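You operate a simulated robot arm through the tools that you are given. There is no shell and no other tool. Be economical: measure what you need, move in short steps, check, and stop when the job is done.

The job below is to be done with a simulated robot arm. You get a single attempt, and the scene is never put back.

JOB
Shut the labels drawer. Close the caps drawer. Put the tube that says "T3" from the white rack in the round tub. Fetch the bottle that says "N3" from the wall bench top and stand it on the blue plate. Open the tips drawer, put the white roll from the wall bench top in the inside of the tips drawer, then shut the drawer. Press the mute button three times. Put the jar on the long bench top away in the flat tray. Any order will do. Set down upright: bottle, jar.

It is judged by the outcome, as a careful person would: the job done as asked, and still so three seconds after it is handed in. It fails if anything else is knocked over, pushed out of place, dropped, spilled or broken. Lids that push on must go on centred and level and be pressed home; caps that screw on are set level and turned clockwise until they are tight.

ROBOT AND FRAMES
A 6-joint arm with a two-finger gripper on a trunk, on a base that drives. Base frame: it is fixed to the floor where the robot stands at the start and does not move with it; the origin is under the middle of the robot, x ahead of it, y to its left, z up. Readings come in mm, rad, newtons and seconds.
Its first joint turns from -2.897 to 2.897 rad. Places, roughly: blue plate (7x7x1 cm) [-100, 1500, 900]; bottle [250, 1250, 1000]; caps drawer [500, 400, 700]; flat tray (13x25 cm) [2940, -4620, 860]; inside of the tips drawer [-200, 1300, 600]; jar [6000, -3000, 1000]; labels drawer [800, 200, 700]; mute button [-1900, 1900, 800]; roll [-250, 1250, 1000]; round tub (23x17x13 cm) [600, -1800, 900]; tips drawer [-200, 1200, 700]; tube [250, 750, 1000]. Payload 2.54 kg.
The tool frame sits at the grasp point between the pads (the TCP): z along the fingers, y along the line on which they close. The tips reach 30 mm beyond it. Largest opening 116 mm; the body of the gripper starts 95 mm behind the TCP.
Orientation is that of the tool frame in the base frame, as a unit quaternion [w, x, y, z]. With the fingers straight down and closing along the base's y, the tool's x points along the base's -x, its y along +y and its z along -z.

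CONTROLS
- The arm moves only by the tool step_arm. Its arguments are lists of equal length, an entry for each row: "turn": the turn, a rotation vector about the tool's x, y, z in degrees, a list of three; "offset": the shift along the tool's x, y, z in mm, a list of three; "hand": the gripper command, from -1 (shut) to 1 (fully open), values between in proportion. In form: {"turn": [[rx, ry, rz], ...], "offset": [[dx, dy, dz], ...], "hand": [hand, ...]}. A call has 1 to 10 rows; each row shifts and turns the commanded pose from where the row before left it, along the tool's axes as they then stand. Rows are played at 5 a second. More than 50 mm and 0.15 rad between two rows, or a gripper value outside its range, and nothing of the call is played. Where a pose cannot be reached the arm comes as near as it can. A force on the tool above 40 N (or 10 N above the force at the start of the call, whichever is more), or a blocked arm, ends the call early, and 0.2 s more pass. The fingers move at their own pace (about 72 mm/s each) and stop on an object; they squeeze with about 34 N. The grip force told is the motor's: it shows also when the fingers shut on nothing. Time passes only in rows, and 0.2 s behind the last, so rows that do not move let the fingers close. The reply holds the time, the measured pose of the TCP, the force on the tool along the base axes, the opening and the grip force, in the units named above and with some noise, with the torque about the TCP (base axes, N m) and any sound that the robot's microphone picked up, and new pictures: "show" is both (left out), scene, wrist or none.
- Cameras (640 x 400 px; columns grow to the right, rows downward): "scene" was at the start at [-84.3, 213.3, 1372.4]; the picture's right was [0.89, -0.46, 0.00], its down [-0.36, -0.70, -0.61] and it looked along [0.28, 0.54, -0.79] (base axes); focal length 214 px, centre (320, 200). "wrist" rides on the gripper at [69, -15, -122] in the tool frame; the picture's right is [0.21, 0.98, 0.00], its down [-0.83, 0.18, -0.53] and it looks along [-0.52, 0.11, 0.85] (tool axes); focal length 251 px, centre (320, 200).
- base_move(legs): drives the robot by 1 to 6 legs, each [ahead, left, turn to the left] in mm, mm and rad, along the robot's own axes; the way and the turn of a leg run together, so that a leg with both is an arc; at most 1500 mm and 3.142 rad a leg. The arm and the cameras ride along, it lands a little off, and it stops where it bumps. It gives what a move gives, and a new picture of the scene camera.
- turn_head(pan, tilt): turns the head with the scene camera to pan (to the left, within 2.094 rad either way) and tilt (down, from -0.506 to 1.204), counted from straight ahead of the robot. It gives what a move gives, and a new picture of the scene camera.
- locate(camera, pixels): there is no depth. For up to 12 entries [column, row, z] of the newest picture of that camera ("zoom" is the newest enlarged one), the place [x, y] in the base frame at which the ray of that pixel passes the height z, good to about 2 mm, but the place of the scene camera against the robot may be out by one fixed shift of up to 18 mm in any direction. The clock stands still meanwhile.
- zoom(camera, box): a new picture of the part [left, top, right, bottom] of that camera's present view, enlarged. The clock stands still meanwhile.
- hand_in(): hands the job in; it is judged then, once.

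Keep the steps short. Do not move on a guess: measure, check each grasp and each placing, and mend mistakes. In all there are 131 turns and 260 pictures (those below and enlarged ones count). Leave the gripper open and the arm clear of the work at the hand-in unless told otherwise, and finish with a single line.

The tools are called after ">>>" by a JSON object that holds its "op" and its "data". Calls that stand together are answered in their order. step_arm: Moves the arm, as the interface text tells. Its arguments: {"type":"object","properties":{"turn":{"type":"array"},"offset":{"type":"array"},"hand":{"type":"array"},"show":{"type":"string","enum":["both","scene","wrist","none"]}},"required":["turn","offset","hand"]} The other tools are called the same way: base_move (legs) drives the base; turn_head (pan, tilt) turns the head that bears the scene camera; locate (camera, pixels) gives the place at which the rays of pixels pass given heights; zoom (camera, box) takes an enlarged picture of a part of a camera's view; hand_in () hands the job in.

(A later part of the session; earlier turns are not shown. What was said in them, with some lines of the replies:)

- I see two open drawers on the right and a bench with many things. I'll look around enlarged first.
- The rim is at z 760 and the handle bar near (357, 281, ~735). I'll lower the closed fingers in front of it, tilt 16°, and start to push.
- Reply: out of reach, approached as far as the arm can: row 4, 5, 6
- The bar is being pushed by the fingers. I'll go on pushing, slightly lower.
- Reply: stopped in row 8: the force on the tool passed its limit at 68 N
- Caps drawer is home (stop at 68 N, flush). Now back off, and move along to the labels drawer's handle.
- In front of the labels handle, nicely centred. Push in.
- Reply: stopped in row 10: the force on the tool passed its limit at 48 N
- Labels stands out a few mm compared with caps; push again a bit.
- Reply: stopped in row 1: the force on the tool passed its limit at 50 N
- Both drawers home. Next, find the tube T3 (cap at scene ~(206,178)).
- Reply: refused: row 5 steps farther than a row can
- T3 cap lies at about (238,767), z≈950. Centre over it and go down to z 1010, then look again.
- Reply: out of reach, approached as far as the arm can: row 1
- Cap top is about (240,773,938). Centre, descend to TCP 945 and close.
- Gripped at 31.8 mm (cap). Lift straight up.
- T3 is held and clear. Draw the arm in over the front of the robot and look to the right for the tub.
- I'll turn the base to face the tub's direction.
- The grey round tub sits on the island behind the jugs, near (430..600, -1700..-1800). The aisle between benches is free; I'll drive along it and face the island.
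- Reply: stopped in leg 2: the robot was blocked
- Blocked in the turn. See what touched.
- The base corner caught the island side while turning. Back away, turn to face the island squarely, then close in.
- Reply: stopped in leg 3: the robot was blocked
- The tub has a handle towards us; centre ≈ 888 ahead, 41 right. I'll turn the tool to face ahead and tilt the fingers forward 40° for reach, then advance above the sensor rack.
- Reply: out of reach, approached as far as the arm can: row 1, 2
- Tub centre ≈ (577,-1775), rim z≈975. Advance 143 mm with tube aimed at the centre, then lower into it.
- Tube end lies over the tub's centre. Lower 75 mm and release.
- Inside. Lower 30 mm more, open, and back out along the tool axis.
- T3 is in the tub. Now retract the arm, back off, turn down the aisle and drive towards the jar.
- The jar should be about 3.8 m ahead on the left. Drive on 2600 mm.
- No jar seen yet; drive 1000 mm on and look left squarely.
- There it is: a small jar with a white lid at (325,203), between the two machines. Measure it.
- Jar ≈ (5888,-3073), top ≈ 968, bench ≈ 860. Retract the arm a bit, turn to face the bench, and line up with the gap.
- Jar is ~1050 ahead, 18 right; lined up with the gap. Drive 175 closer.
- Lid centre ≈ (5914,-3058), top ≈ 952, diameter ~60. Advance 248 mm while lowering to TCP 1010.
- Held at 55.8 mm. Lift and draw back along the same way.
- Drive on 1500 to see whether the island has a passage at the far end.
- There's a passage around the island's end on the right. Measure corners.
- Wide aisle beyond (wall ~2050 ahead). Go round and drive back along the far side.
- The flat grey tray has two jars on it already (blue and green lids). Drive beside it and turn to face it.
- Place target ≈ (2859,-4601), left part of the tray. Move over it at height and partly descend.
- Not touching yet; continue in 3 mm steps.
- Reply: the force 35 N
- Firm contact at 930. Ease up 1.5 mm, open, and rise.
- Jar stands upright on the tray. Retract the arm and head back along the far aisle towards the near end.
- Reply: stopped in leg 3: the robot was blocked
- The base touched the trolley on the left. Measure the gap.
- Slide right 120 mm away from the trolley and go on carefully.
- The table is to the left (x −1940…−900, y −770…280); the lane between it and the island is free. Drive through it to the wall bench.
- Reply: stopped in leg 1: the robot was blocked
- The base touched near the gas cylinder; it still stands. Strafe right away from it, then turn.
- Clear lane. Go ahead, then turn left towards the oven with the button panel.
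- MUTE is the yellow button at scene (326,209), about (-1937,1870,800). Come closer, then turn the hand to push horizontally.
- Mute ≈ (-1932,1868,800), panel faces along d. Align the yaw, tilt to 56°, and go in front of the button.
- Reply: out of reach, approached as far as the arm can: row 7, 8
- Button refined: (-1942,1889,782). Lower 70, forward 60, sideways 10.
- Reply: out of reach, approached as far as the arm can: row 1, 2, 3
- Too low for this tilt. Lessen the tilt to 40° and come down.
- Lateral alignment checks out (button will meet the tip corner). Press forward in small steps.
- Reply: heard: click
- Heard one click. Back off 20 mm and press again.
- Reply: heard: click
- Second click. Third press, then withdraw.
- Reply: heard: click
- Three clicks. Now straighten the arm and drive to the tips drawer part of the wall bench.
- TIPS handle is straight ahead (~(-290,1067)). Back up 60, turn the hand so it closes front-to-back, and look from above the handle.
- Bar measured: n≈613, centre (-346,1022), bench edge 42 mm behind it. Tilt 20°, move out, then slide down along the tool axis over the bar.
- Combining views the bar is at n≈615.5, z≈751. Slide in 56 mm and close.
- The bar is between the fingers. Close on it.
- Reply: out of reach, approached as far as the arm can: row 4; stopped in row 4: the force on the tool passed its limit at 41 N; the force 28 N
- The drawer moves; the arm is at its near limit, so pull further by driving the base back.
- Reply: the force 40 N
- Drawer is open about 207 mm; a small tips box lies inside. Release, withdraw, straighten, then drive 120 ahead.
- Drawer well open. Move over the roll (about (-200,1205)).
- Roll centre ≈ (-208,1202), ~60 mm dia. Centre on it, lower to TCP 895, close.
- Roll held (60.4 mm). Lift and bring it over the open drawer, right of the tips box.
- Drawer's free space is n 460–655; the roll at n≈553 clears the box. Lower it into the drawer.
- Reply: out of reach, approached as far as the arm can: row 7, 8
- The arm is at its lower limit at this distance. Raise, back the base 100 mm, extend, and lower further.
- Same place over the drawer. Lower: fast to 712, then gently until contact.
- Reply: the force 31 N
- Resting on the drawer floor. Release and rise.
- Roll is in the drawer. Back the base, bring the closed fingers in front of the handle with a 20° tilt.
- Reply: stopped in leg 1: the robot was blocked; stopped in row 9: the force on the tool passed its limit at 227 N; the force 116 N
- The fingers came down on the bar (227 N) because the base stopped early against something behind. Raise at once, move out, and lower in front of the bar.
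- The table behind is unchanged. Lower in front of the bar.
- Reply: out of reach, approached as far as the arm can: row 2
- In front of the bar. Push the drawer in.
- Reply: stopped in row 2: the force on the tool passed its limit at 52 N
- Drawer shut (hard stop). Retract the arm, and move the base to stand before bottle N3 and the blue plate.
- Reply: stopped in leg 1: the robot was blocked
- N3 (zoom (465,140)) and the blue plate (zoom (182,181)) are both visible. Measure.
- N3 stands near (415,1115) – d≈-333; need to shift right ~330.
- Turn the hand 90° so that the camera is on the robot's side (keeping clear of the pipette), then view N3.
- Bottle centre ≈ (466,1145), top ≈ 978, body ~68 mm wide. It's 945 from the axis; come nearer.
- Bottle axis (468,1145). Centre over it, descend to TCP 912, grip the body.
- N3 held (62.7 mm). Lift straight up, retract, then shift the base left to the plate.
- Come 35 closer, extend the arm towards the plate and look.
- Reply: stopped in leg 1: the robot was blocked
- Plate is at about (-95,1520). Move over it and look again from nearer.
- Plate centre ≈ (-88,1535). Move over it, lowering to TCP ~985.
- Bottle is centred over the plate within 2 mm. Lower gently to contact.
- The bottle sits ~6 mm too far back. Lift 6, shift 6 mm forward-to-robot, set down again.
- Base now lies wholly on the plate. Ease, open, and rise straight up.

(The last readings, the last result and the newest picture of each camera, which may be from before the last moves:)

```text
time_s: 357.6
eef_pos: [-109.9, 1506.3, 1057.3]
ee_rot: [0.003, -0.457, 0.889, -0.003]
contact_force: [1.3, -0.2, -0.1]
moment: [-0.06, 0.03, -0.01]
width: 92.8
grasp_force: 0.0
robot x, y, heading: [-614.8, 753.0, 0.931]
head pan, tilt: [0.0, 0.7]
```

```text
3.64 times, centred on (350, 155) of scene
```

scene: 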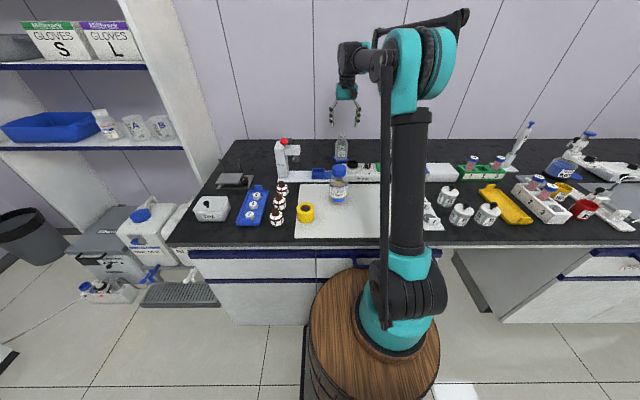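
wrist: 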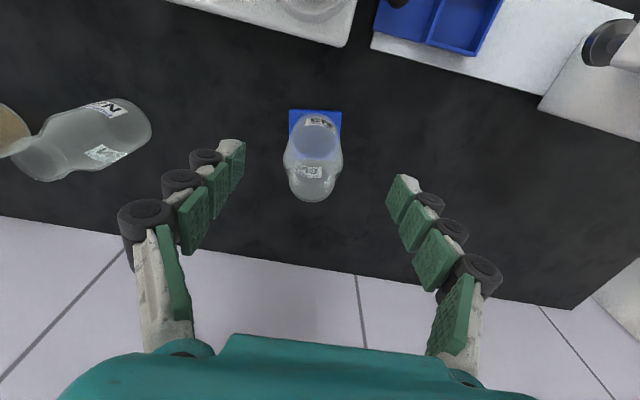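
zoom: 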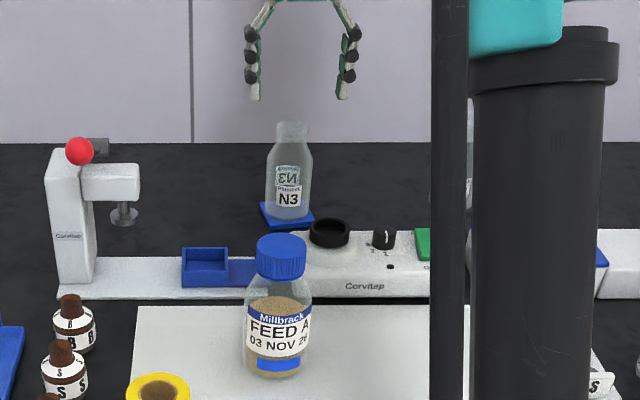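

N3 stands on the plate. Retract the arm, back off and check all three drawers.

>>> {"op": "step_arm", "data": {"turn": [[0, 0, 0], [0, 0, 0], [0, 0, 0], [0, 0, 0], [0, 0, 0], [0, 0, 0], [0, 0, 0], [0, 0, 0], [0, 0, 0]], "offset": [[44, 0, -8], [44, 0, -8], [44, 0, -8], [44, 0, -8], [44, 0, -8], [44, 0, -8], [44, 0, -8], [44, 0, -8], [44, 0, -8]], "hand": [0.6, 0.6, 0.8, 1, 1, 1, 1, 1, 1], "show": "none"}}

>>> {"op": "base_move", "data": {"legs": [[-250, 0, 0]]}}

>>> {"op": "turn_head", "data": {"pan": -0.5, "tilt": 0.65}}

>>> {"op": "zoom", "data": {"camera": "scene", "box": [120, 120, 420, 320]}}

```text
time_s: 359.6
eef_pos: [-344.6, 1183.7, 1125.2]
ee_rot: [0.003, -0.458, 0.889, -0.002]
contact_force: [0.3, -0.3, -0.8]
moment: [-0.06, 0.03, 0.01]
width: 116.2
grasp_force: 0.0
robot x, y, heading: [-611.3, 754.4, 0.933]
head pan, tilt: [0.0, 0.7]
```

```text
time_s: 361.4
eef_pos: [-495.5, 981.6, 1126.2]
ee_rot: [0.002, -0.46, 0.888, -0.003]
contact_force: [0.2, -1.0, 0.1]
moment: [0.01, -0.01, -0.01]
width: 116.0
grasp_force: 0.0
robot x, y, heading: [-761.8, 546.9, 0.936]
head pan, tilt: [0.0, 0.7]
```

scene: 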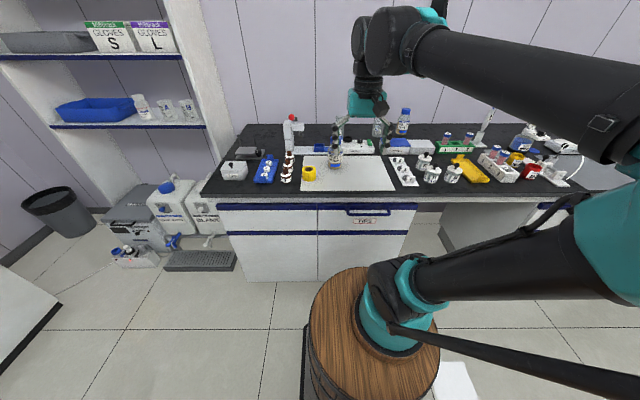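

```text
time_s: 362.3
eef_pos: [-495.0, 979.6, 1125.6]
ee_rot: [0.003, -0.46, 0.888, -0.002]
contact_force: [-0.2, -0.2, 0.3]
moment: [-0.01, 0.03, -0.03]
width: 116.1
grasp_force: 0.0
robot x, y, heading: [-760.6, 552.4, 0.937]
head pan, tilt: [-0.499, 0.649]
```

scene: 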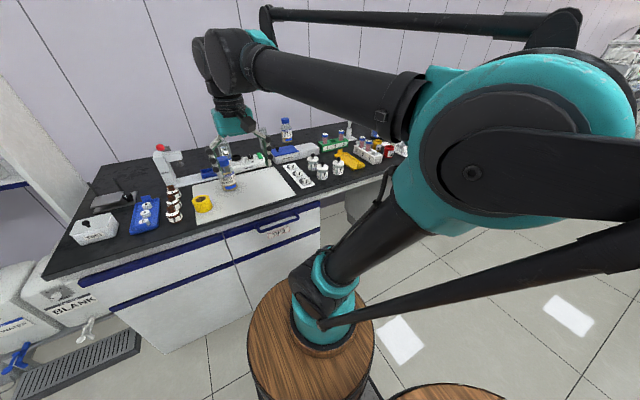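

```text
2.00 times, centred on (270, 220) of scene
5 turns are left
```

zoom: 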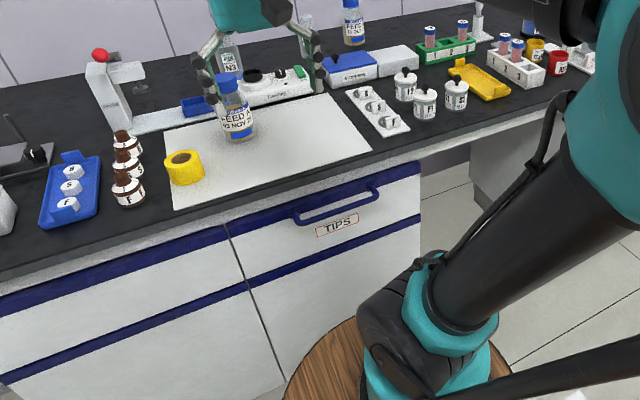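

The tips drawer is flush and N3 stands on the plate. The gripper is open and the arm is clear of the bench, so I'm handing in now.

>>> {"op": "hand_in", "data": {}}

```text
The job is handed in.
```

All seven tasks are done and handed in: labels, caps and tips drawers shut, roll inside the tips drawer, T3 in the round tub, N3 upright on the blue plate, mute pressed three times (three clicks), and the jar upright in the flat tray; the labels front sat a few mm proud of caps at its hard stop, and the base bumped the trolley, the gas cylinder, the benches and probably the table while driving, with nothing seen knocked over.
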